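You operate a simulated robot arm through the tools that you are given. There is no shell and no other tool. Be economical: measure what you need, move in short steps, check, and stop when the job is done.

You run a simulated robot arm. Do the job below in one go: nothing can be reset, and whatever is moved stays where it is left.

## Task
Centre the foil on feeder A: both guides to 505, then zero the counter.
Fine: open the pinch before the guides move and shut it after.

It is judged by the outcome, as a careful person would: the job done as asked, and still so three seconds after it is handed in. It fails if anything else is knocked over, pushed out of place, dropped, spilled or broken.

## Robot
A 7-joint arm with a two-finger parallel gripper, fixed in place. Base frame: the origin is at the foot of the arm, x ahead of it, y to its left, z up. Lengths are in cm, angles in rad, forces in N, time in s.
With the tool pointing down near the work surface it reaches from about 12 to 64 cm from the base axis. Its first joint turns from -1.152 to 1.152 rad. Payload 2.4 kg.
The tool frame sits at the grasp point between the pads (the TCP): z along the fingers, y along the line on which they close. The tips reach 3 cm beyond it. Largest opening 9.4 cm; finger width 2.8, thickness 1; the body of the gripper, 5 by 9.6 cm, starts 5.5 cm behind the TCP.
Orientation is that of the tool frame in the base frame, as a unit quaternion [x, y, z, w]. With the fingers straight down and closing along the base's y, the tool's x points along the base's -x, its y along +y and its z along -z.

## Interface
- The arm moves only by the tool drive_tool. Its argument "increments" is a list of rows, each a list of 3 entries, a list of its own where there are three numbers: the shift along the tool's x, y, z in units of 500 mm (1.0 is 500 mm), then the turn, a rotation vector about the tool's x, y, z in units of 90 degrees (1.0 is 90 degrees), then the gripper command, from -1 (fully open) to 1 (shut), values between in proportion. In form: [[[tx, ty, tz], [wx, wy, wz], hand], ...]. A call has 1 to 20 rows; each row is the pose to reach, as a shift and turn from the pose commanded when the call began, along the tool's axes at that moment. A call with a number of a shift or a turn outside -1 to 1 is refused whole. Rows are played at 5 a second. More than 5 cm and 0.15 rad between two rows, or a gripper value outside its range, and nothing of the call is played. A pose out of reach is approached as far as the arm can. The call stops where the force on the tool passes 70 N (or 10 N more than at its start, if that is more) or the arm is blocked; 0.2 s more then pass. The fingers move at their own pace (about 15.3 cm/s each) and stop on an object; they squeeze with about 37 N. The grip force told is the motor's: it shows also when the fingers shut on nothing. Time passes only in rows, and 0.2 s behind the last, so rows that repeat a pose let the fingers close. The reply holds the time, the measured pose of the TCP, the force on the tool along the base axes, the opening and the grip force, in the units named above and with some noise, with the torque about the TCP (base axes, N m) and any sound that the robot's microphone picked up, and new pictures: "views" is both (left out), scene, wrist or none.
- Cameras (640 x 400 px; columns grow to the right, rows downward): "scene" is fixed at [6.21, 47.78, 145.87]; the picture's right is [-0.70, -0.71, 0.00], its down [-0.34, 0.34, -0.88] and it looks along [0.63, -0.61, -0.48] (base axes); focal length 308 px, centre (320, 200). "wrist" rides on the gripper at [7.6, 1.4, -10.2] in the tool frame; the picture's right is [-0.18, 0.98, 0.00], its down [-0.75, -0.14, -0.64] and it looks along [-0.63, -0.12, 0.77] (tool axes); focal length 243 px, centre (320, 200). There is no depth. A picture from a camera that has moved, and an enlarged one, comes with that camera's place and axes in the base frame and with its lens. The place of the scene camera against the robot may be out by one fixed shift of up to 1.8 cm in any direction.
- close_up(camera, box): a new picture of the part [left, top, right, bottom] of that camera's present view, enlarged. No time passes.
- job_done(): hands the job in; it is judged then, once.

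Work in short steps. Places have to be worked out from the pictures, the camera data and where the tool is seen: move nearer, look again, correct. Check each grasp and each placing, and mend what went wrong. You have 120 turns and 200 pictures in all, those below and enlarged ones among them. Open the gripper and draw the arm clear of the work before you hand the job in, unless the task says otherwise; then end with one line.

The tools are called after "Request:" by a JSON object that holds its "method" and its "body". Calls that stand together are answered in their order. drive_tool: Moves the arm, as the interface text tells. Its arguments: {"type":"object","properties":{"increments":{"type":"array","items":{"type":"array"}},"views":{"type":"string","enum":["both","scene","wrist","none"]}},"required":["increments"]} The other tools are called the same way: close_up (camera, box) takes an enlarged picture of a part of a camera's view; job_done () hands the job in.

At the start:

```text
clock: 0.0
ee_pos: [32.96, -16.32, 129.67]
tcp_rot: [0.001, 1.0, 0.0, 0.0]
force: [0.6, -0.3, -0.8]
moment: [-0.01, 0.03, 0.01]
grip_width: 9.41
grasp_force: 0.1
```

scene: 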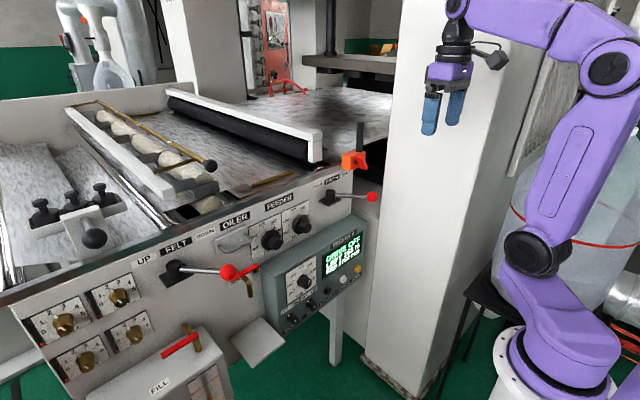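
wrist: 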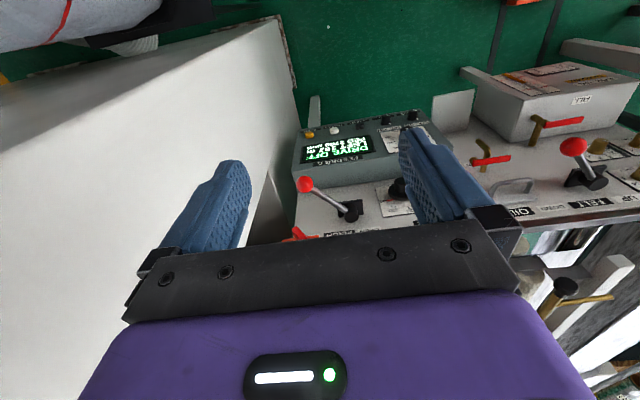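

The scene shows a machine with a panel of levers, knobs and a console with a display. I'll zoom in on the panel first.

Request:
{"method": "close_up", "body": {"camera": "scene", "box": [210, 170, 390, 340]}}

Request:
{"method": "close_up", "body": {"camera": "scene", "box": [0, 230, 240, 400]}}

Request:
{"method": "close_up", "body": {"camera": "scene", "box": [0, 80, 380, 300]}}

Request:
{"method": "close_up", "body": {"camera": "wrist", "box": [280, 80, 640, 300]}}

```text
2.35 times, centred on (300, 255) of scene
camera zoom: at [6.21, 47.78, 145.87], right [-0.7, -0.71, 0.0], down [-0.34, 0.34, -0.88], along [0.63, -0.61, -0.48], focal length 726 px, centre (367, 71)
```

zoom: 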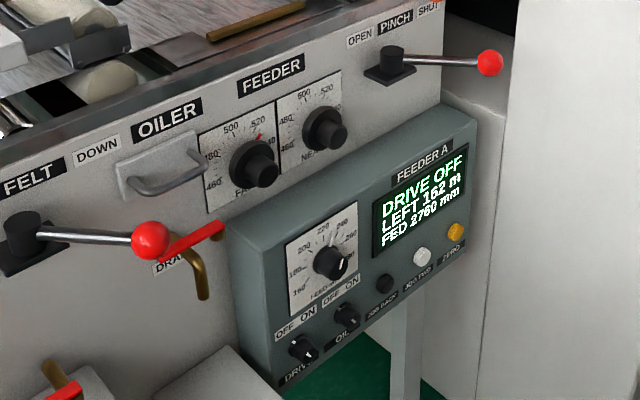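

```text
2.35 times, centred on (120, 315) of scene
camera zoom: at [6.21, 47.78, 145.87], right [-0.7, -0.71, 0.0], down [-0.34, 0.34, -0.88], along [0.63, -0.61, -0.48], focal length 726 px, centre (791, -71)
```

zoom: 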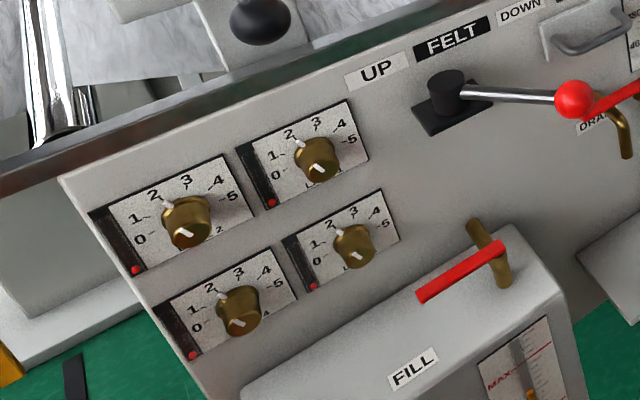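

```text
1.68 times, centred on (190, 190) of scene
camera zoom: at [6.21, 47.78, 145.87], right [-0.7, -0.71, 0.0], down [-0.34, 0.34, -0.88], along [0.63, -0.61, -0.48], focal length 520 px, centre (539, 217)
```

zoom: 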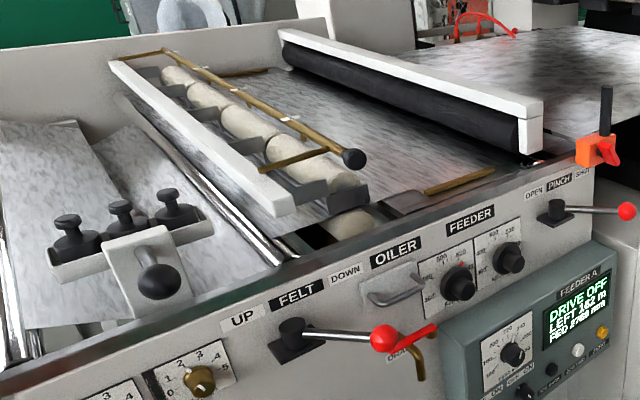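

```text
1.78 times, centred on (460, 190) of wrist
camera zoom: at [25.3, -14.99, 139.78], right [0.18, 0.98, 0.0], down [0.75, -0.14, 0.64], along [0.63, -0.12, -0.77], focal length 431 px, centre (71, 218)
```

zoom: 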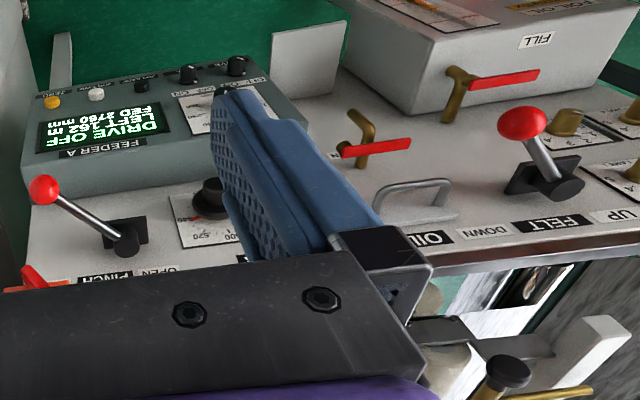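

The panel faces the robot (-x), at x of about 60 and z of about 90–105. I'll tilt the tool to point forward (+x), then roll it so the wrist camera sits above and looks down at the panel.

Request:
{"method": "drive_tool", "body": {"increments": [[[-0.01, 0, 0], [0, -0.0909, 0], -1], [[-0.02, 0, 0], [0, -0.1818, 0], -1], [[-0.03, 0, 0], [0, -0.2727, 0], -1], [[-0.04, 0, 0], [0, -0.3636, 0], -1], [[-0.05, 0, 0], [0, -0.4545, 0], -1], [[-0.06, 0, 0], [0, -0.5454, 0], -1], [[-0.07, 0, 0], [0, -0.6363, 0], -1], [[-0.08, 0, 0], [0, -0.7272, 0], -1], [[-0.09, 0, 0], [0, -0.8181, 0], -1], [[-0.1, 0, 0], [0, -0.909, 0], -1], [[-0.11, 0, 0], [0, -1, 0], -1], [[-0.11, 0, 0], [0, -1, 0], -1]], "views": "both"}}

```text
clock: 2.6
ee_pos: [38.58, -16.39, 129.63]
tcp_rot: [0.0, 0.707, -0.001, 0.707]
force: [-0.2, 0.6, -0.1]
moment: [0.0, 0.02, 0.05]
grip_width: 9.39
grasp_force: 0.0
camera wrist: at [28.19, -14.97, 121.91], right [0.0, 0.98, 0.18], down [-0.64, -0.14, 0.75], along [0.77, -0.12, 0.63], focal length 243 px, centre (320, 200)
```

scene: 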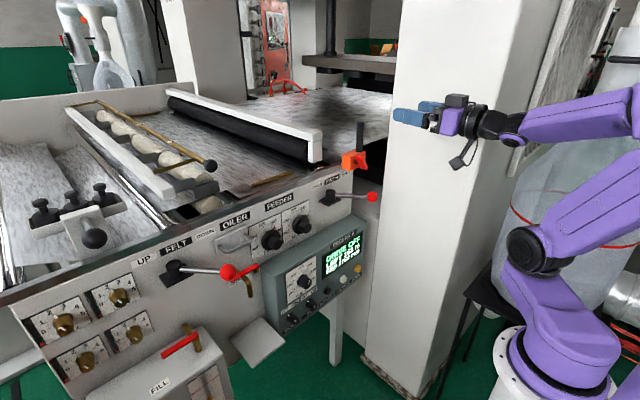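
wrist: 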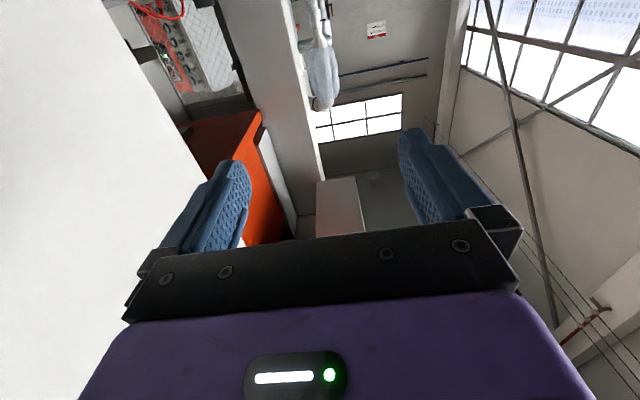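

Tilt achieved. I'll roll 180° about the tool z-axis, in two parts, starting with the first.

Request:
{"method": "drive_tool", "body": {"increments": [[[0, 0, 0], [0, 0, 0.0909], -1], [[0, 0, 0], [0, 0, 0.1818], -1], [[0, 0, 0], [0, 0, 0.2727], -1], [[0, 0, 0], [0, 0, 0.3636], -1], [[0, 0, 0], [0, 0, 0.4545], -1], [[0, 0, 0], [0, 0, 0.5454], -1], [[0, 0, 0], [0, 0, 0.6363], -1], [[0, 0, 0], [0, 0, 0.7272], -1], [[0, 0, 0], [0, 0, 0.8181], -1], [[0, 0, 0], [0, 0, 0.909], -1], [[0, 0, 0], [0, 0, 1], -1]], "views": "none"}}

Request:
{"method": "drive_tool", "body": {"increments": [[[0, 0, 0], [0, 0, 0.0909], -1], [[0, 0, 0], [0, 0, 0.1818], -1], [[0, 0, 0], [0, 0, 0.2727], -1], [[0, 0, 0], [0, 0, 0.3636], -1], [[0, 0, 0], [0, 0, 0.4545], -1], [[0, 0, 0], [0, 0, 0.5454], -1], [[0, 0, 0], [0, 0, 0.6363], -1], [[0, 0, 0], [0, 0, 0.7272], -1], [[0, 0, 0], [0, 0, 0.8181], -1], [[0, 0, 0], [0, 0, 0.909], -1], [[0, 0, 0], [0, 0, 1], -1]], "views": "both"}}

```text
clock: 5.0
ee_pos: [38.54, -16.26, 129.61]
tcp_rot: [0.501, 0.499, 0.5, 0.499]
force: [1.2, -0.1, 0.2]
moment: [-0.01, 0.0, 0.05]
grip_width: 9.4
grasp_force: 0.1
```

```text
clock: 7.4
ee_pos: [38.56, -16.32, 129.62]
tcp_rot: [0.707, -0.001, 0.707, -0.001]
force: [-0.2, -0.6, 0.1]
moment: [0.01, 0.01, -0.04]
grip_width: 9.41
grasp_force: 0.2
camera wrist: at [28.17, -17.87, 137.11], right [0.0, -0.98, -0.19], down [-0.64, 0.14, -0.75], along [0.77, 0.12, -0.63], focal length 243 px, centre (320, 200)
```

scene: 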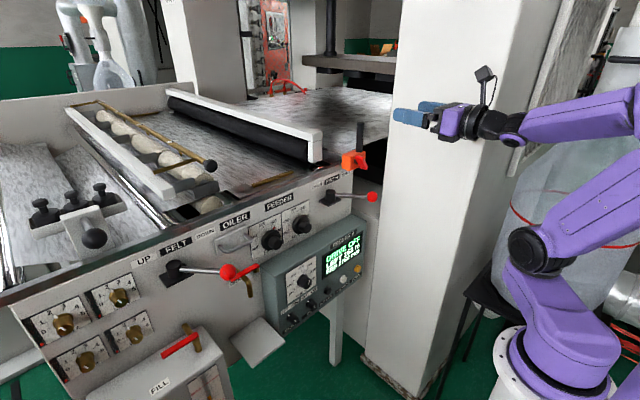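
wrist: 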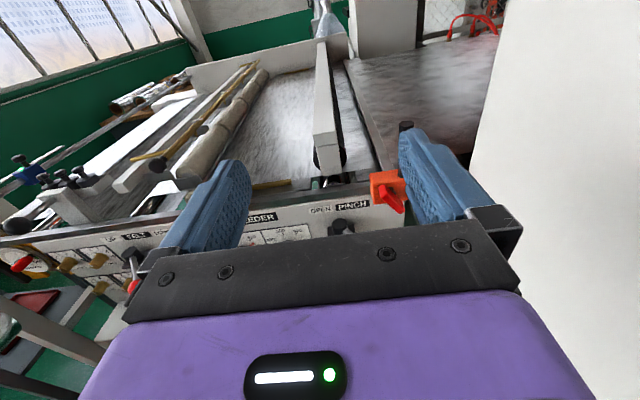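

Tool is now forward with the camera above (tool x is up, tool y is -Y). I'll lower toward the panel height, staying back at x≈38.

Request:
{"method": "drive_tool", "body": {"increments": [[[-0.07, -0.02, 0], [0, 0, 0], -1], [[-0.14, -0.04, 0], [0, 0, 0], -1], [[-0.21, -0.06, 0], [0, 0, 0], -1], [[-0.28, -0.08, 0], [0, 0, 0], -1], [[-0.35, -0.1, 0], [0, 0, 0], -1], [[-0.42, -0.126, 0], [0, 0, 0], -1], [[-0.42, -0.126, 0], [0, 0, 0], -1]], "views": "both"}}

```text
clock: 9.0
ee_pos: [38.51, -16.42, 129.63]
tcp_rot: [0.707, 0.0, 0.707, -0.001]
force: [0.3, -0.7, 0.1]
moment: [0.03, 0.01, -0.02]
grip_width: 9.42
grasp_force: 0.0
out of reach, approached as far as the arm can: row 1, 2, 3, 4, 5, 6, 7
camera wrist: at [28.18, -17.85, 137.12], right [0.0, -0.98, -0.18], down [-0.64, 0.14, -0.75], along [0.77, 0.12, -0.63], focal length 243 px, centre (320, 200)
```

scene: 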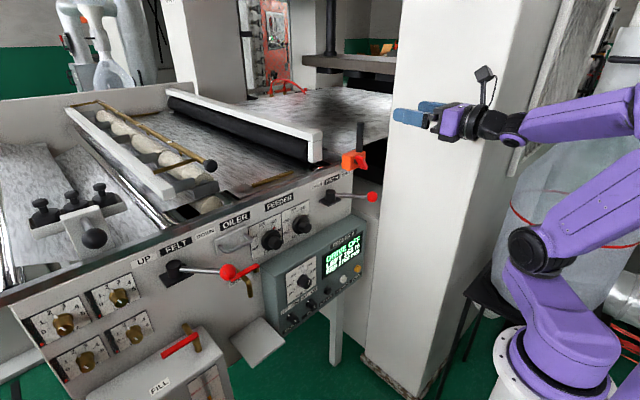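
wrist: 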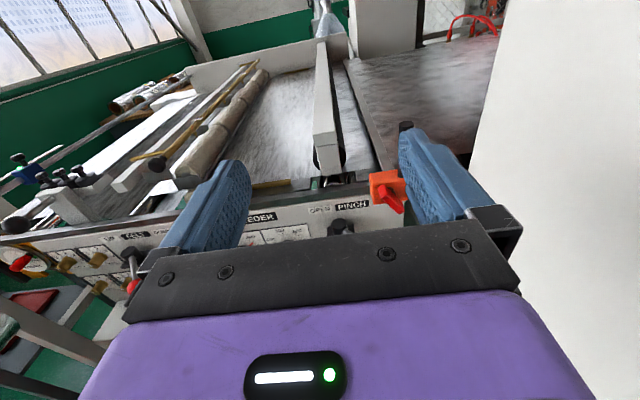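

Even the first row is out of reach, probably a joint limit. I'll probe with a forward-only and a slight down-and-forward move.

Request:
{"method": "drive_tool", "body": {"increments": [[[0, 0, 0.06], [0, 0, 0], -1], [[0, 0, 0.12], [0, 0, 0], -1]], "views": "none"}}

Request:
{"method": "drive_tool", "body": {"increments": [[[-0.04, 0, 0], [0, 0, 0], -1], [[-0.08, 0, 0], [0, 0, 0], -1]], "views": "none"}}

Request:
{"method": "drive_tool", "body": {"increments": [[[0, -0.04, 0], [0, 0, 0], -1], [[0, -0.08, 0], [0, 0, 0], -1]], "views": "none"}}

```text
clock: 9.6
ee_pos: [44.54, -16.46, 129.69]
tcp_rot: [0.707, -0.001, 0.707, 0.001]
force: [-0.8, -0.4, 0.1]
moment: [-0.04, -0.02, 0.02]
grip_width: 9.39
grasp_force: 0.1
```

```text
clock: 10.2
ee_pos: [44.43, -16.57, 125.52]
tcp_rot: [0.707, 0.001, 0.707, -0.001]
force: [-0.4, 0.3, 0.4]
moment: [0.01, 0.02, -0.01]
grip_width: 9.41
grasp_force: 0.1
```

```text
clock: 10.8
ee_pos: [44.42, -12.5, 125.49]
tcp_rot: [0.707, 0.0, 0.707, 0.0]
force: [0.3, -0.3, 0.1]
moment: [-0.01, 0.0, 0.0]
grip_width: 9.45
grasp_force: 0.0
```

It moves at larger x. I'll go down in stages.

Request:
{"method": "drive_tool", "body": {"increments": [[[-0.06, 0, 0], [0, 0, 0], -1], [[-0.12, 0, 0], [0, 0, 0], -1], [[-0.18, 0, 0], [0, 0, 0], -1], [[-0.24, 0, 0], [0, 0, 0], -1]], "views": "both"}}

```text
clock: 11.8
ee_pos: [44.39, -12.72, 113.39]
tcp_rot: [0.707, 0.0, 0.707, 0.001]
force: [-0.6, 0.4, -0.2]
moment: [0.01, -0.05, 0.0]
grip_width: 9.41
grasp_force: 0.1
camera wrist: at [34.08, -14.08, 121.01], right [0.0, -0.98, -0.18], down [-0.64, 0.14, -0.75], along [0.77, 0.12, -0.63], focal length 243 px, centre (320, 200)
```

scene: 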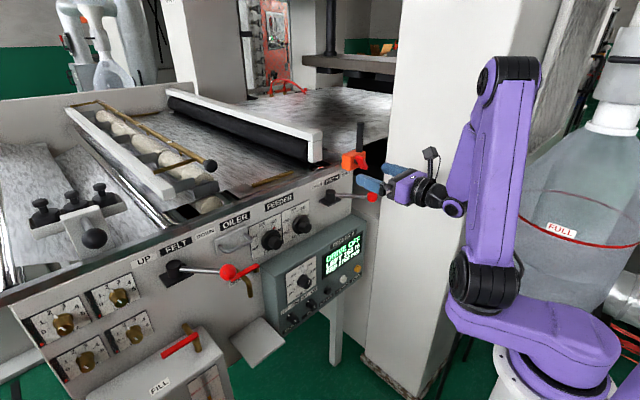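
wrist: 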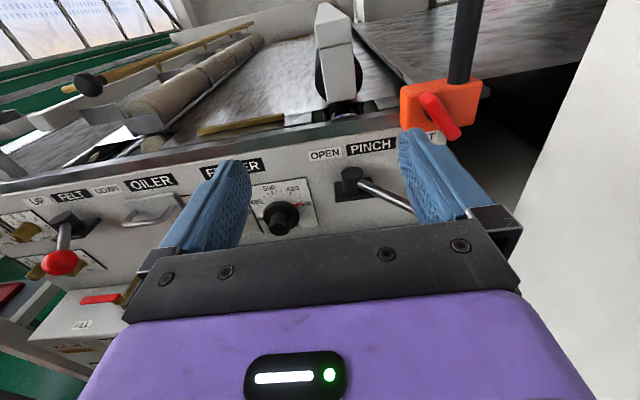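

Triangulating puts the pinch hub at about (64.5,-14.5,98.8), its ball at about (54.5,-24,98.5), and the NEAR knob at about (63,-3,95). I'll move left to look at both guide dials.

Request:
{"method": "drive_tool", "body": {"increments": [[[-0.03, -0.07, 0], [0, 0, 0], -1], [[-0.06, -0.14, 0], [0, 0, 0], -1], [[-0.09, -0.21, 0], [0, 0, 0], -1], [[-0.12, -0.26, 0], [0, 0, 0], -1]], "views": "both"}}

```text
clock: 12.8
ee_pos: [44.36, 0.24, 107.5]
tcp_rot: [0.707, 0.0, 0.707, 0.001]
force: [-0.1, -0.6, 0.6]
moment: [-0.01, -0.06, 0.0]
grip_width: 9.38
grasp_force: 0.1
camera wrist: at [34.02, -1.04, 114.97], right [0.0, -0.98, -0.18], down [-0.64, 0.14, -0.75], along [0.77, 0.12, -0.63], focal length 243 px, centre (320, 200)
```

scene: 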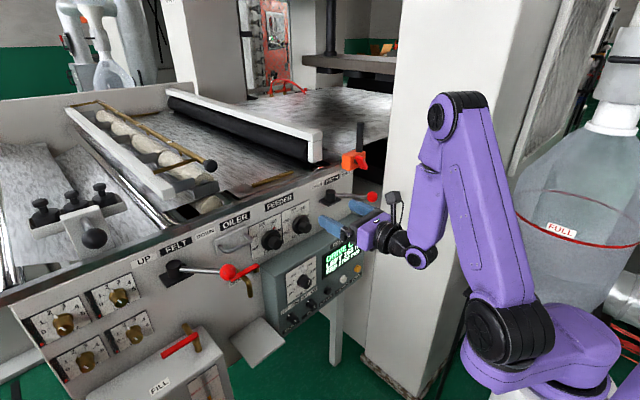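
wrist: 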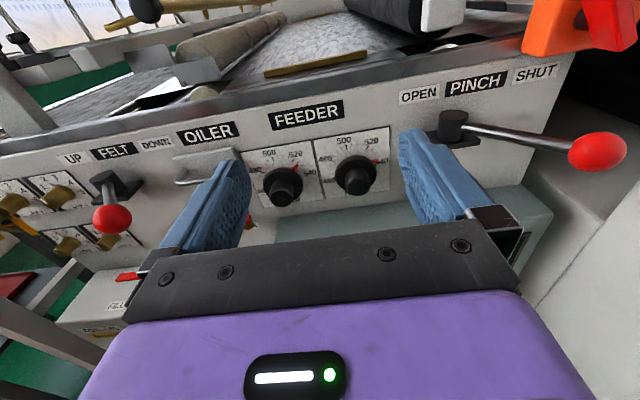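

Request:
{"method": "close_up", "body": {"camera": "wrist", "box": [236, 115, 412, 225]}}

Request:
{"method": "close_up", "body": {"camera": "scene", "box": [250, 200, 330, 250]}}

```text
3.64 times, centred on (324, 170) of wrist
camera zoom: at [34.02, -1.04, 114.97], right [0.0, -0.98, -0.18], down [-0.64, 0.14, -0.75], along [0.77, 0.12, -0.63], focal length 882 px, centre (306, 309)
```

zoom: 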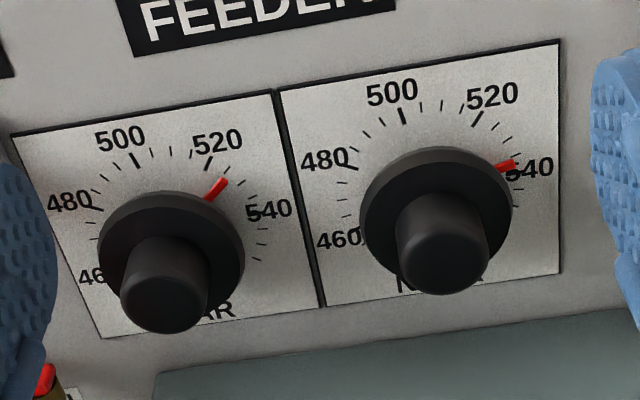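

```text
8.00 times, centred on (290, 225) of scene
camera zoom: at [6.21, 47.78, 145.87], right [-0.7, -0.71, 0.0], down [-0.34, 0.34, -0.88], along [0.63, -0.61, -0.48], focal length 2468 px, centre (560, 0)
```

zoom: 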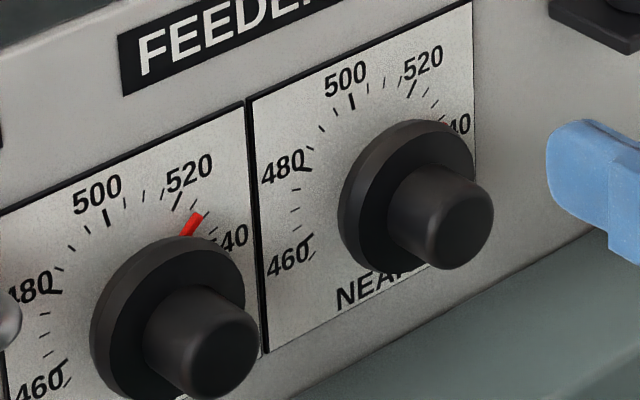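

Pointers sit on the flanges (5-unit ticks): FAR is near 525 and NEAR near 535. First the pinch: its ball is at about (52.8,-22.7,100.5). I'll move to stand behind it, staying back, with the fingers part-closed to about 6 cm.

Request:
{"method": "drive_tool", "body": {"increments": [[[0, 0.08, 0], [0, 0, 0], -1], [[0, 0.16, 0], [0, 0, 0], -1], [[0, 0.24, 0], [0, 0, 0], -0.5], [[0, 0.32, 0], [0, 0, 0], -0.4], [[-0.02, 0.4, 0], [0, 0, 0], -0.4], [[-0.05, 0.45, 0], [0, 0, 0], -0.4], [[-0.05, 0.45, 0], [0, 0, 0], -0.4]], "views": "both"}}

```text
clock: 14.4
ee_pos: [44.26, -22.2, 105.01]
tcp_rot: [0.707, 0.0, 0.707, 0.0]
force: [-0.7, -0.3, 0.3]
moment: [-0.04, -0.01, 0.02]
grip_width: 6.58
grasp_force: 0.0
camera wrist: at [33.95, -23.66, 112.49], right [0.0, -0.98, -0.18], down [-0.64, 0.14, -0.75], along [0.77, 0.12, -0.63], focal length 243 px, centre (320, 200)
```

scene: 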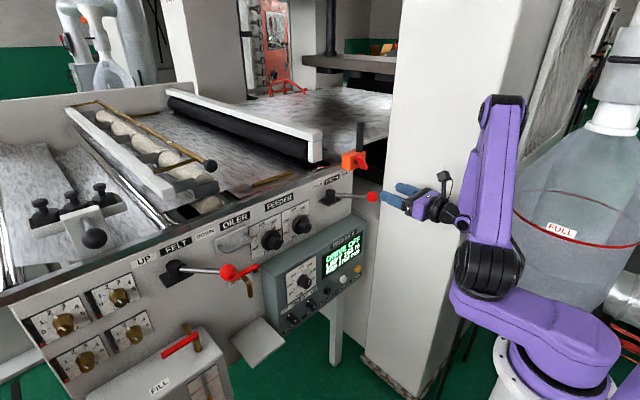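
wrist: 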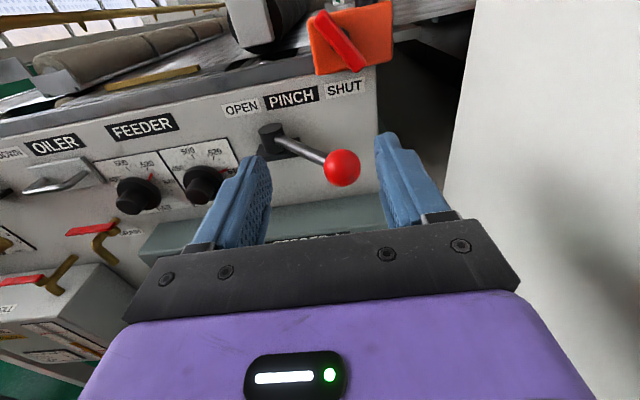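

Ball triangulated at (53.7,-23.4,100.0). I'll line up at that height, then advance to straddle it.

Request:
{"method": "drive_tool", "body": {"increments": [[[-0.05, 0.024, 0], [0, 0, 0], -0.4], [[-0.1, 0.024, 0], [0, 0, 0], -0.4], [[-0.1, 0.024, 0.06], [0, 0, 0], -0.4], [[-0.1, 0.024, 0.12], [0, 0, 0], -0.4], [[-0.1, 0.024, 0.17], [0, 0, 0], -0.4]], "views": "both"}}

```text
clock: 15.6
ee_pos: [52.69, -23.33, 99.94]
tcp_rot: [0.707, 0.0, 0.707, 0.0]
force: [0.7, 0.6, 0.4]
moment: [0.01, -0.03, 0.02]
grip_width: 6.6
grasp_force: 0.0
camera wrist: at [42.48, -24.84, 107.47], right [0.0, -0.98, -0.18], down [-0.64, 0.14, -0.75], along [0.77, 0.12, -0.63], focal length 243 px, centre (320, 200)
```

scene: 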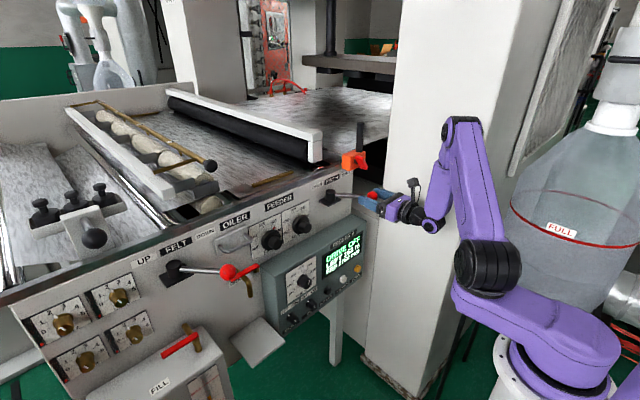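
wrist: 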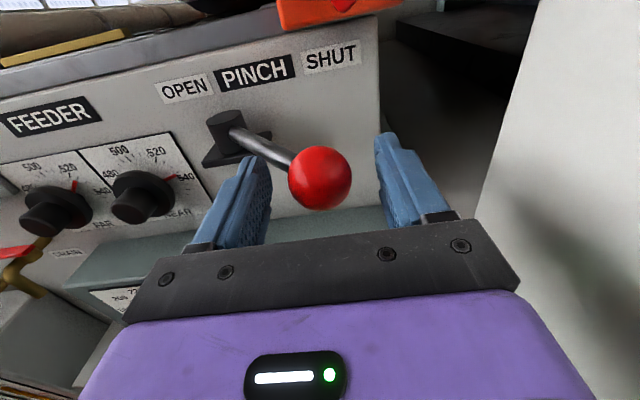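

The ball sits between the fingers. The hub is at about (64.5,-14.4), so the radius is about 14 cm and the lever stands about 40° to the right. I'll sweep it along its arc toward OPEN, pushing with the -y finger.

Request:
{"method": "drive_tool", "body": {"increments": [[[0, -0.032, 0], [0, 0, 0], -0.4], [[-0.018, -0.062, -0.018], [0, 0, 0], -0.4], [[0, -0.094, -0.037], [0, 0, 0], -0.4], [[0, -0.128, -0.05], [0, 0, 0], -0.4], [[0, -0.164, -0.059], [0, 0, 0], -0.4], [[0, -0.2, -0.063], [0, 0, 0], -0.4]], "views": "wrist"}}

```text
clock: 17.0
ee_pos: [49.59, -13.44, 100.12]
tcp_rot: [0.708, 0.0, 0.707, 0.0]
force: [-5.1, -14.1, 1.0]
moment: [-0.04, 0.08, -0.24]
grip_width: 7.37
grasp_force: 6.5
camera wrist: at [39.28, -14.83, 107.55], right [0.0, -0.98, -0.18], down [-0.64, 0.14, -0.75], along [0.77, 0.12, -0.63], focal length 243 px, centre (320, 200)
```

wrist: 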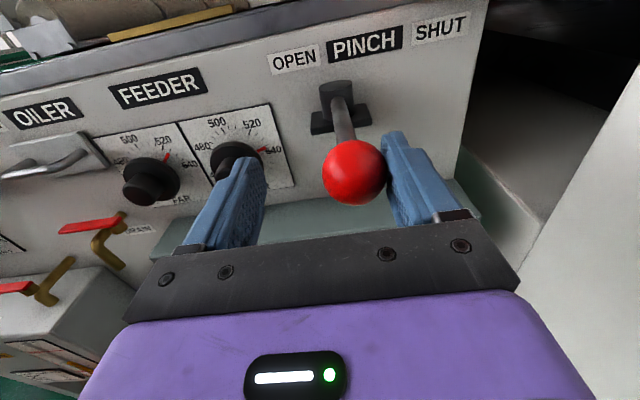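

The lever is following, now at mid-swing with about 14 N. I'll continue along the arc.

Request:
{"method": "drive_tool", "body": {"increments": [[[0, -0.036, 0], [0, 0, 0], -0.4], [[0, -0.072, 0.006], [0, 0, 0], -0.4], [[0, -0.108, 0.016], [0, 0, 0], -0.4], [[0, -0.14, 0.03], [0, 0, 0], -0.4], [[0, -0.164, 0.046], [0, 0, 0], -0.4], [[0, -0.188, 0.06], [0, 0, 0], -0.4]], "views": "both"}}

```text
clock: 18.4
ee_pos: [52.25, -4.81, 99.93]
tcp_rot: [0.709, -0.01, 0.705, 0.01]
force: [-49.0, -24.6, -0.6]
moment: [0.05, -0.02, -2.7]
grip_width: 8.05
grasp_force: 12.6
camera wrist: at [42.0, -6.04, 107.55], right [-0.03, -0.98, -0.19], down [-0.64, 0.16, -0.75], along [0.77, 0.1, -0.64], focal length 243 px, centre (320, 200)
```

scene: 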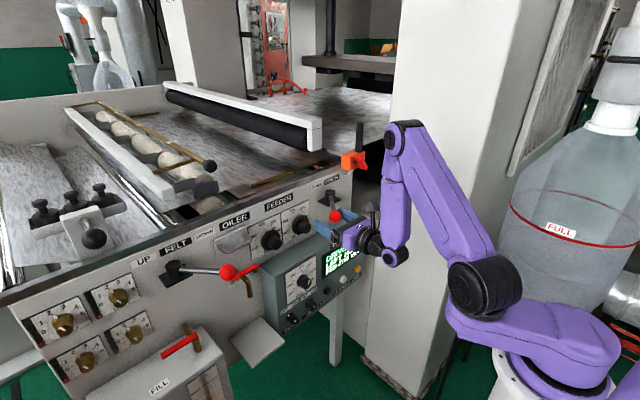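
wrist: 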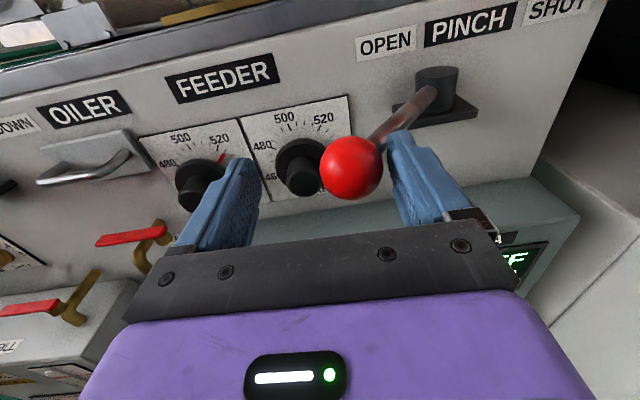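

Force rose to about 50 N, mostly in x, with the lever at roughly +37–40°, so it is probably at the stop. I'll ease off and back away to see where it rests.

Request:
{"method": "drive_tool", "body": {"increments": [[[0, 0.006, -0.02], [0, 0, 0], -0.4], [[0, 0.006, -0.08], [0, 0, 0], -0.4], [[0, 0.006, -0.16], [0, 0, 0], -0.4], [[0, 0.006, -0.16], [0, 0, 0], -0.4]], "views": "both"}}

```text
clock: 19.4
ee_pos: [44.58, -4.12, 100.16]
tcp_rot: [0.707, 0.001, 0.707, -0.001]
force: [0.0, -0.8, -0.5]
moment: [0.0, 0.04, 0.03]
grip_width: 6.6
grasp_force: 0.1
camera wrist: at [34.33, -5.62, 107.6], right [0.0, -0.98, -0.18], down [-0.64, 0.14, -0.75], along [0.77, 0.12, -0.63], focal length 243 px, centre (320, 200)
```

scene: 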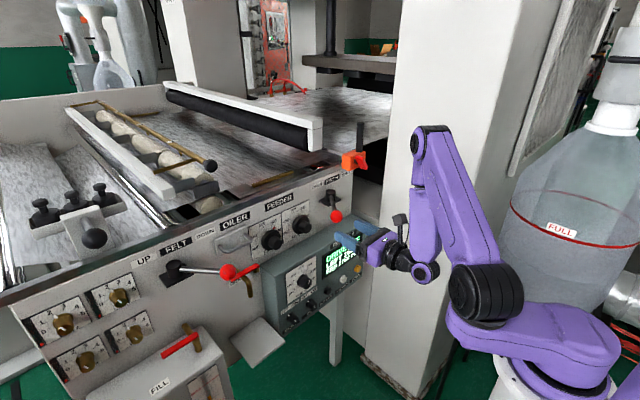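
wrist: 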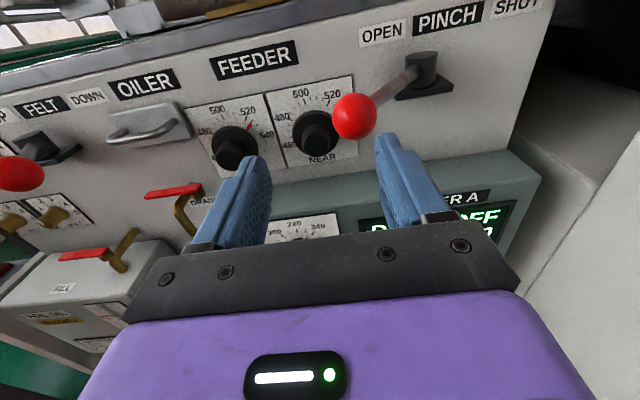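

The pinch is now at OPEN and the nip roller visibly lifted. The ball now sits near the NEAR knob, so I need accurate geometry; zooming in.

Request:
{"method": "close_up", "body": {"camera": "wrist", "box": [180, 60, 400, 197]}}

Request:
{"method": "close_up", "body": {"camera": "scene", "box": [230, 180, 390, 280]}}

```text
2.91 times, centred on (290, 128) of wrist
camera zoom: at [34.33, -5.62, 107.6], right [0.0, -0.98, -0.18], down [-0.64, 0.14, -0.75], along [0.77, 0.12, -0.63], focal length 706 px, centre (407, 408)
```

zoom: 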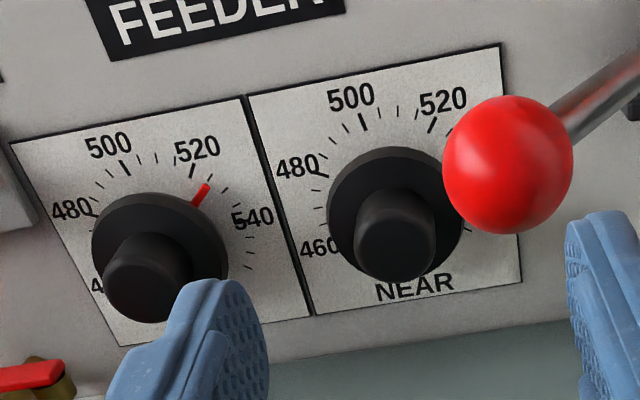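

```text
4.00 times, centred on (310, 230) of scene
camera zoom: at [6.21, 47.78, 145.87], right [-0.7, -0.71, 0.0], down [-0.34, 0.34, -0.88], along [0.63, -0.61, -0.48], focal length 1234 px, centre (360, 80)
```

zoom: 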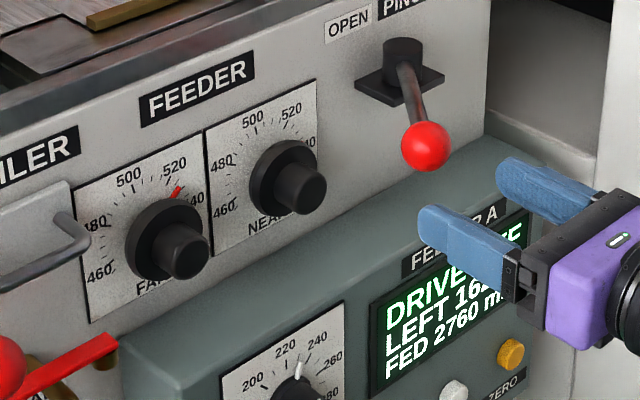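

The knob fronts are at about (63.8, 9.5, 92.9) for FAR and (63.8, -2.7, 92.9) for NEAR. To avoid the drain handle (right end near (61.5,14.2,90)) and the pinch ball, I'll roll the tool -45° before gripping. I'll go to a standoff in front of FAR first.

Request:
{"method": "drive_tool", "body": {"increments": [[[0, -0.045, 0.01], [0, 0, -0.083], -0.2], [[-0.02, -0.09, 0.03], [0, 0, -0.167], -0.2], [[-0.05, -0.135, 0.05], [0, 0, -0.25], -0.2], [[-0.08, -0.18, 0.07], [0, 0, -0.333], -0.2], [[-0.11, -0.225, 0.07], [0, 0, -0.417], -0.2], [[-0.144, -0.272, 0.07], [0, 0, -0.5], -0.2], [[-0.144, -0.272, 0.07], [0, 0, -0.5], -0.2]], "views": "both"}}

```text
clock: 21.0
ee_pos: [47.17, 6.35, 92.76]
tcp_rot: [0.652, 0.273, 0.654, 0.27]
force: [-0.9, -0.5, 0.6]
moment: [-0.03, 0.02, 0.05]
grip_width: 5.67
grasp_force: 0.1
out of reach, approached as far as the arm can: row 5, 6, 7
camera wrist: at [36.84, 10.66, 99.08], right [0.0, -0.82, 0.57], down [-0.64, -0.44, -0.63], along [0.77, -0.36, -0.53], focal length 243 px, centre (320, 200)
```

scene: 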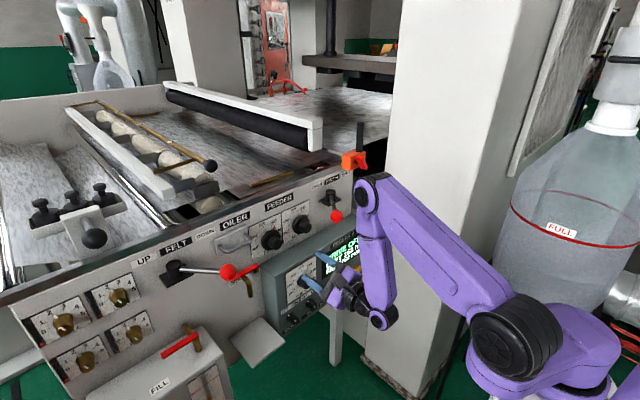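
wrist: 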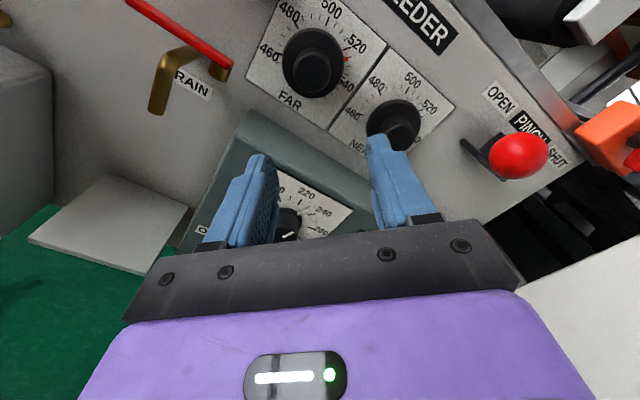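

The arm stopped short at y=6.35 but the roll is achieved. The new view lets me refine FAR's position; zooming.

Request:
{"method": "close_up", "body": {"camera": "wrist", "box": [220, 0, 460, 150]}}

```text
2.67 times, centred on (340, 75) of wrist
camera zoom: at [36.84, 10.66, 99.08], right [0.0, -0.82, 0.57], down [-0.64, -0.44, -0.63], along [0.77, -0.36, -0.53], focal length 647 px, centre (267, 533)
```

zoom: 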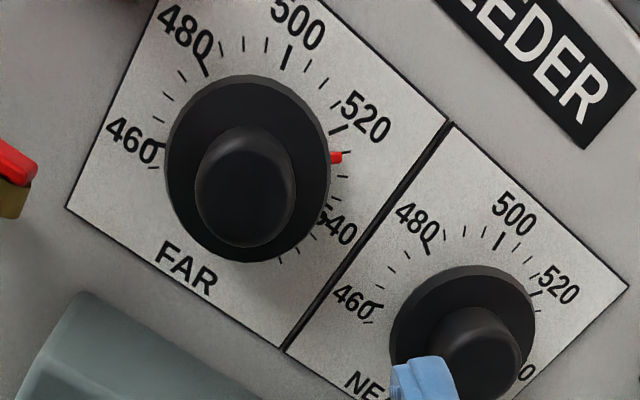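

Better triangulation: FAR knob front is at about (61.5, 8.4, 94.2), NEAR about (62,-3,94). The dial is about 2.75° per unit, with FAR at 525 and NEAR about 535. I'll align on FAR and advance part way.

Request:
{"method": "drive_tool", "body": {"increments": [[[0.02, -0.004, 0.04], [0, 0, 0], -0.2], [[0.0488, -0.0092, 0.08], [0, 0, 0], -0.2], [[0.0488, -0.0092, 0.15], [0, 0, 0], -0.2], [[0.0488, -0.0092, 0.15], [0, 0, 0], -0.2]], "views": "both"}}

```text
clock: 22.0
ee_pos: [53.6, 4.42, 94.26]
tcp_rot: [0.652, 0.273, 0.654, 0.268]
force: [-0.3, 0.2, 0.2]
moment: [0.02, 0.02, -0.02]
grip_width: 5.63
grasp_force: 0.0
out of reach, approached as far as the arm can: row 1, 2, 3, 4
camera wrist: at [43.22, 8.57, 100.46], right [0.01, -0.83, 0.56], down [-0.64, -0.44, -0.63], along [0.77, -0.36, -0.53], focal length 243 px, centre (320, 200)
```

scene: 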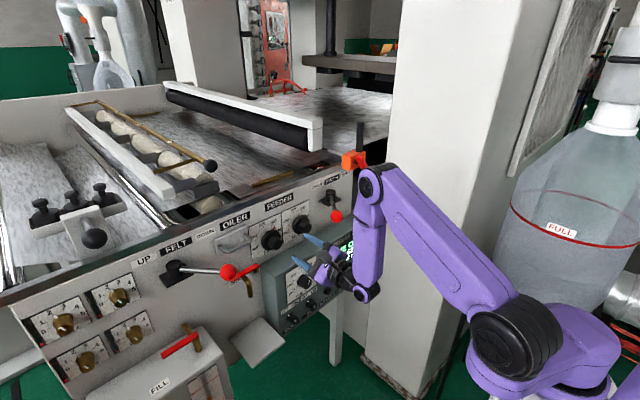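
wrist: 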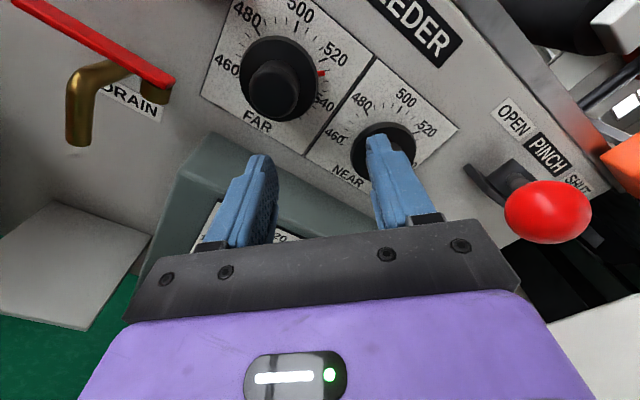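

Motion in +y is being limited at this roll, maybe by a wrist joint. I'll probe the limit with a roll change plus small +y moves.

Request:
{"method": "drive_tool", "body": {"increments": [[[0, 0, 0], [0, 0, -0.09], -0.2], [[0, 0, 0], [0, 0, -0.18], -0.2], [[0, 0, 0], [0, 0, -0.27], -0.2], [[0, 0, 0], [0, 0, -0.36], -0.2], [[0, 0, 0], [0, 0, -0.45], -0.2], [[0, 0, 0], [0, 0, -0.5], -0.2]], "views": "none"}}

Request:
{"method": "drive_tool", "body": {"increments": [[[0.04, 0, 0], [0, 0, 0], -0.2], [[0.08, 0, 0], [0, 0, 0], -0.2]], "views": "none"}}

```text
clock: 23.4
ee_pos: [53.6, 4.28, 94.24]
tcp_rot: [0.498, 0.501, 0.501, 0.499]
force: [0.0, -0.2, 0.2]
moment: [0.0, -0.02, 0.01]
grip_width: 5.63
grasp_force: 0.1
```

```text
clock: 24.0
ee_pos: [52.72, 4.65, 94.17]
tcp_rot: [0.498, 0.502, 0.502, 0.498]
force: [0.3, 0.9, -0.4]
moment: [0.01, -0.01, -0.04]
grip_width: 5.66
grasp_force: 0.1
out of reach, approached as far as the arm can: row 1, 2
```

The limit doesn't depend on roll, so it's the arm's configuration. Let me look at the arm posture.

Request:
{"method": "close_up", "body": {"camera": "scene", "box": [280, 140, 640, 400]}}

```text
1.54 times, centred on (460, 270) of scene
camera zoom: at [6.21, 47.78, 145.87], right [-0.7, -0.71, 0.0], down [-0.34, 0.34, -0.88], along [0.63, -0.61, -0.48], focal length 475 px, centre (105, 92)
```

zoom: 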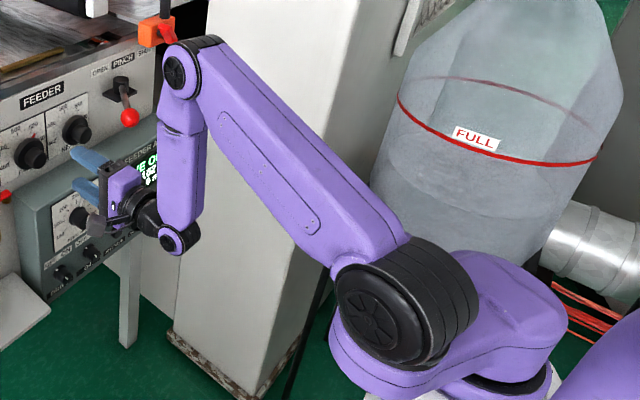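

Possibly the wrist pitch is at its limit because the forearm leans back; moving forward should relieve it. I'll test +x to 57.5, then +y.

Request:
{"method": "drive_tool", "body": {"increments": [[[0, 0, 0.05], [0, 0, 0], -0.2], [[0, 0, 0.095], [0, 0, 0], -0.2]], "views": "none"}}

Request:
{"method": "drive_tool", "body": {"increments": [[[0.02, 0, 0], [0, 0, 0], -0.2], [[0.04, 0, 0], [0, 0, 0], -0.2]], "views": "none"}}

Request:
{"method": "drive_tool", "body": {"increments": [[[0, 0.02, 0], [0, 0, 0], -0.2], [[0, 0.04, 0], [0, 0, 0], -0.2]], "views": "none"}}

```text
clock: 24.6
ee_pos: [54.54, 2.99, 94.73]
tcp_rot: [0.5, 0.5, 0.499, 0.5]
force: [-0.2, 1.3, 0.2]
moment: [-0.01, -0.01, 0.0]
grip_width: 5.63
grasp_force: 0.1
out of reach, approached as far as the arm can: row 1, 2
```

```text
clock: 25.2
ee_pos: [54.4, 3.95, 94.81]
tcp_rot: [0.499, 0.501, 0.501, 0.499]
force: [0.1, -0.6, 0.2]
moment: [0.0, 0.02, 0.03]
grip_width: 5.63
grasp_force: 0.0
out of reach, approached as far as the arm can: row 2
```

```text
clock: 25.8
ee_pos: [54.52, 3.75, 96.68]
tcp_rot: [0.499, 0.501, 0.501, 0.5]
force: [-0.8, -0.1, 0.5]
moment: [-0.03, -0.01, -0.03]
grip_width: 5.63
grasp_force: 0.1
```

Forward motion is limited too, so the current joint configuration looks bad. I'll rise back up, swing to the left side and come down again, so the arm takes a different configuration.

Request:
{"method": "drive_tool", "body": {"increments": [[[0, 0.06, -0.06], [0, 0, 0], -0.2], [[0, 0.12, -0.12], [0, 0, 0], -0.2], [[0, 0.2, -0.16], [0, 0, 0], -0.2], [[0, 0.28, -0.16], [0, 0, 0], -0.2], [[0, 0.36, -0.16], [0, 0, 0], -0.2], [[0, 0.44, -0.16], [0, 0, 0], -0.2], [[0, 0.5, -0.16], [0, 0, 0], -0.2]], "views": "none"}}

Request:
{"method": "drive_tool", "body": {"increments": [[[0.08, 0, 0], [0, 0, 0], -0.2], [[0.16, 0, 0], [0, 0, 0], -0.2], [[0.24, 0, 0], [0, 0, 0], -0.2], [[0.32, 0, 0], [0, 0, 0], -0.2]], "views": "scene"}}

```text
clock: 27.4
ee_pos: [46.46, 3.91, 121.73]
tcp_rot: [0.501, 0.501, 0.5, 0.499]
force: [1.0, 0.2, 0.9]
moment: [0.05, -0.01, -0.02]
grip_width: 5.66
grasp_force: 0.0
```

```text
clock: 28.4
ee_pos: [45.89, 7.9, 122.32]
tcp_rot: [0.499, 0.501, 0.501, 0.499]
force: [0.0, -1.2, 0.0]
moment: [0.03, 0.03, 0.0]
grip_width: 5.66
grasp_force: 0.2
out of reach, approached as far as the arm can: row 1, 2, 3, 4
```

scene: 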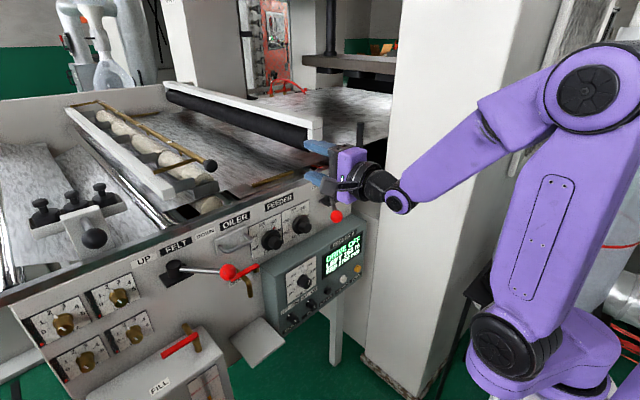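

Still limited near y≈8. I'll test whether yawing the tool toward +y (about the vertical) frees it.

Request:
{"method": "drive_tool", "body": {"increments": [[[0.0, 0, 0], [0, 0.09, 0], -0.2], [[0.0, 0, 0], [0, 0.18, 0], -0.2], [[0.04, 0, 0], [0, 0.18, 0], -0.2], [[0.08, 0, 0], [0, 0.18, 0], -0.2], [[0.16, 0, 0], [0, 0.18, 0], -0.2]], "views": "none"}}

```text
clock: 29.6
ee_pos: [45.68, 15.81, 122.4]
tcp_rot: [0.424, 0.565, 0.566, 0.424]
force: [-0.3, 0.5, 0.7]
moment: [0.03, -0.01, -0.02]
grip_width: 5.65
grasp_force: 0.2
```

Yaw toward +y frees it. FAR sits about 8° left of radial, so a small left yaw should allow it. I'll come down in front of FAR with this yaw.

Request:
{"method": "drive_tool", "body": {"increments": [[[-0.028, -0.07, 0], [0, 0, 0], -0.2], [[-0.056, -0.14, 0], [0, 0, 0], -0.2], [[-0.084, -0.21, 0], [0, 0, 0], -0.2], [[-0.112, -0.28, 0], [0, 0, 0], -0.2], [[-0.14, -0.35, 0], [0, 0, 0], -0.2], [[-0.168, -0.42, 0], [0, 0, 0], -0.2], [[-0.196, -0.49, 0], [0, 0, 0], -0.2], [[-0.226, -0.564, 0], [0, 0, 0], -0.2], [[-0.226, -0.564, 0], [0, 0, 0], -0.2]], "views": "both"}}

```text
clock: 31.6
ee_pos: [49.01, 4.99, 94.11]
tcp_rot: [0.424, 0.566, 0.565, 0.424]
force: [0.4, 0.1, -0.1]
moment: [0.03, 0.0, 0.0]
grip_width: 5.64
grasp_force: 0.2
camera wrist: at [36.93, 9.41, 95.5], right [0.05, -0.18, 0.98], down [-0.41, -0.9, -0.14], along [0.91, -0.39, -0.12], focal length 243 px, centre (320, 200)
```

scene: 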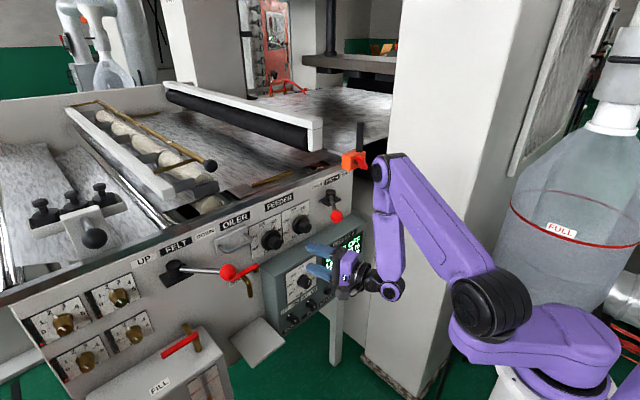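
wrist: 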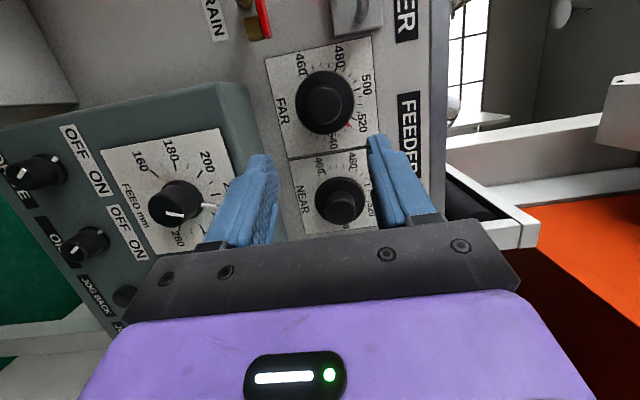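

It reached easily. FAR refines to (61.5,8.4,94.4). I'll advance while reducing the yaw to about 8° to see whether that's allowed.

Request:
{"method": "drive_tool", "body": {"increments": [[[0.005, 0.002, 0.045], [0, -0.03, 0], -0.2], [[0.01, 0.004, 0.09], [0, -0.06, 0], -0.2], [[0.0155, 0.005, 0.13], [0, -0.095, 0], -0.2], [[0.0155, 0.005, 0.13], [0, -0.095, 0], -0.2]], "views": "wrist"}}

```text
clock: 32.6
ee_pos: [54.96, 7.62, 94.38]
tcp_rot: [0.466, 0.532, 0.532, 0.466]
force: [-0.2, 0.5, 0.3]
moment: [0.04, -0.02, 0.03]
grip_width: 5.64
grasp_force: 0.1
camera wrist: at [43.73, 13.71, 95.77], right [0.02, -0.18, 0.98], down [-0.54, -0.83, -0.14], along [0.84, -0.52, -0.12], focal length 243 px, centre (320, 200)
```

wrist: 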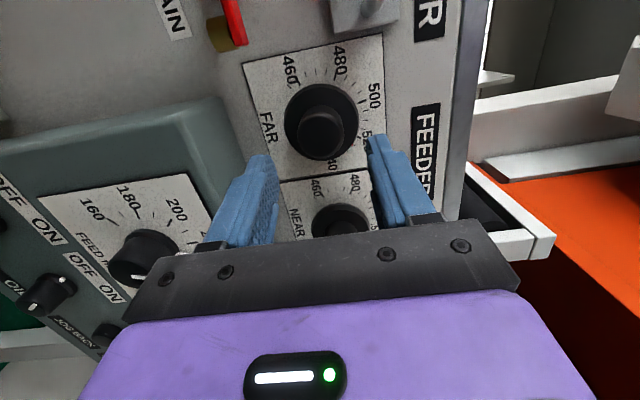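

Good at 7.6° yaw. I'll roll back +36° to leave turning room, then check alignment.

Request:
{"method": "drive_tool", "body": {"increments": [[[0, 0, 0], [0, 0, 0.08], -0.2], [[0, 0, 0], [0, 0, 0.16], -0.2], [[0, 0, 0], [0, 0, 0.24], -0.2], [[0, 0, 0], [0, 0, 0.32], -0.2], [[0, 0, 0], [0, 0, 0.4], -0.2], [[0, 0, 0], [0, 0, 0.4], -0.2]], "views": "wrist"}}

Request:
{"method": "close_up", "body": {"camera": "wrist", "box": [220, 20, 460, 170]}}

```text
clock: 34.0
ee_pos: [55.03, 7.57, 94.32]
tcp_rot: [0.607, 0.362, 0.651, 0.277]
force: [-0.4, 0.2, -0.3]
moment: [0.0, -0.01, 0.0]
grip_width: 5.64
grasp_force: 0.0
camera wrist: at [44.0, 11.39, 99.92], right [0.1, -0.72, 0.69], down [-0.57, -0.61, -0.56], along [0.82, -0.33, -0.47], focal length 243 px, centre (320, 200)
```

wrist: 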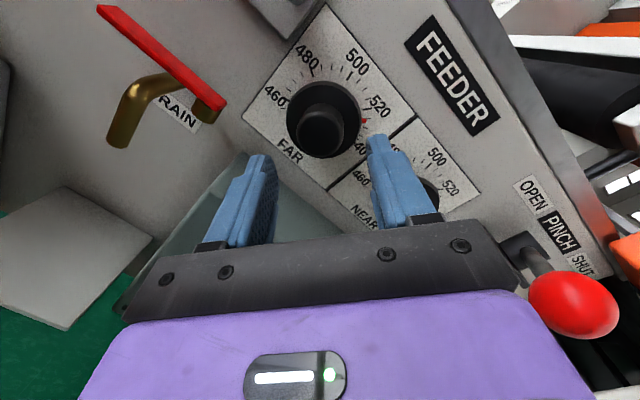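

```text
2.67 times, centred on (340, 95) of wrist
camera zoom: at [44.0, 11.39, 99.92], right [0.1, -0.72, 0.69], down [-0.57, -0.61, -0.56], along [0.82, -0.33, -0.47], focal length 647 px, centre (267, 480)
```

zoom: 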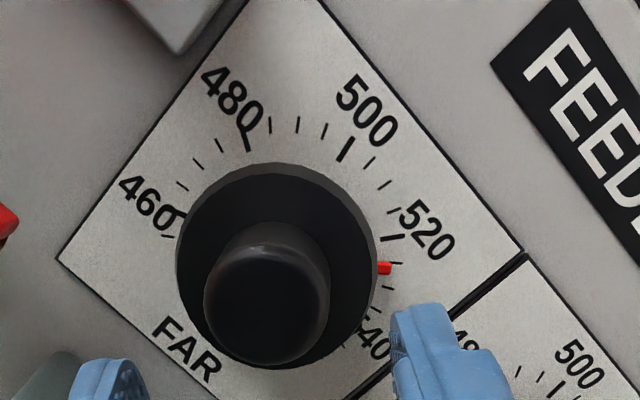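

The knob is centred on the tool axis, with its front about 6.8 cm ahead of the TCP and the flange about 9.5 cm ahead. I'll advance 5.7 cm, then close.

Request:
{"method": "drive_tool", "body": {"increments": [[[0, 0, 0.04], [0, 0, 0], -0.2], [[0, 0, 0.08], [0, 0, 0], -0.2], [[0, 0, 0.114], [0, 0, 0], -0.2], [[0, 0, 0.114], [0, 0, 0], -0.2]], "views": "both"}}

```text
clock: 34.9
ee_pos: [59.8, 8.2, 94.18]
tcp_rot: [0.609, 0.361, 0.649, 0.278]
force: [-38.3, -0.9, 13.9]
moment: [-0.01, -1.12, -0.84]
grip_width: 6.08
grasp_force: 3.8
stopped in row 4: the force on the tool passed its limit at 92 N (the readings are from after the stop); the commanded pose is now the measured one
camera wrist: at [48.87, 12.13, 99.8], right [0.1, -0.72, 0.68], down [-0.57, -0.6, -0.56], along [0.82, -0.33, -0.47], focal length 243 px, centre (320, 200)
```

scene: 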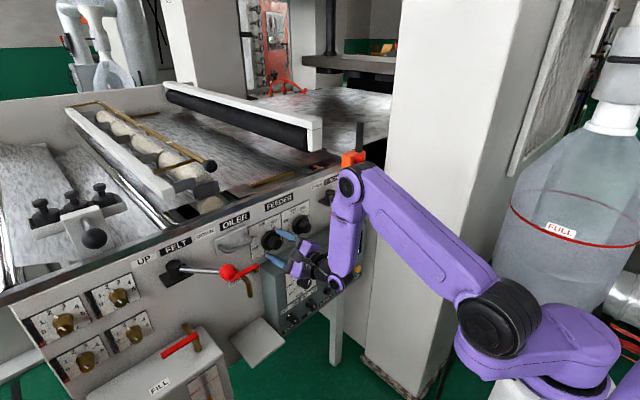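
wrist: 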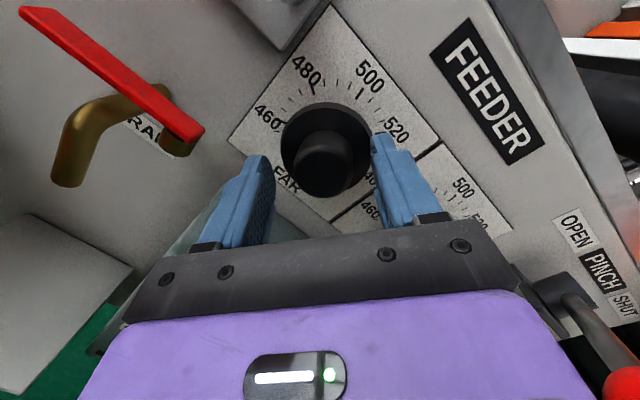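

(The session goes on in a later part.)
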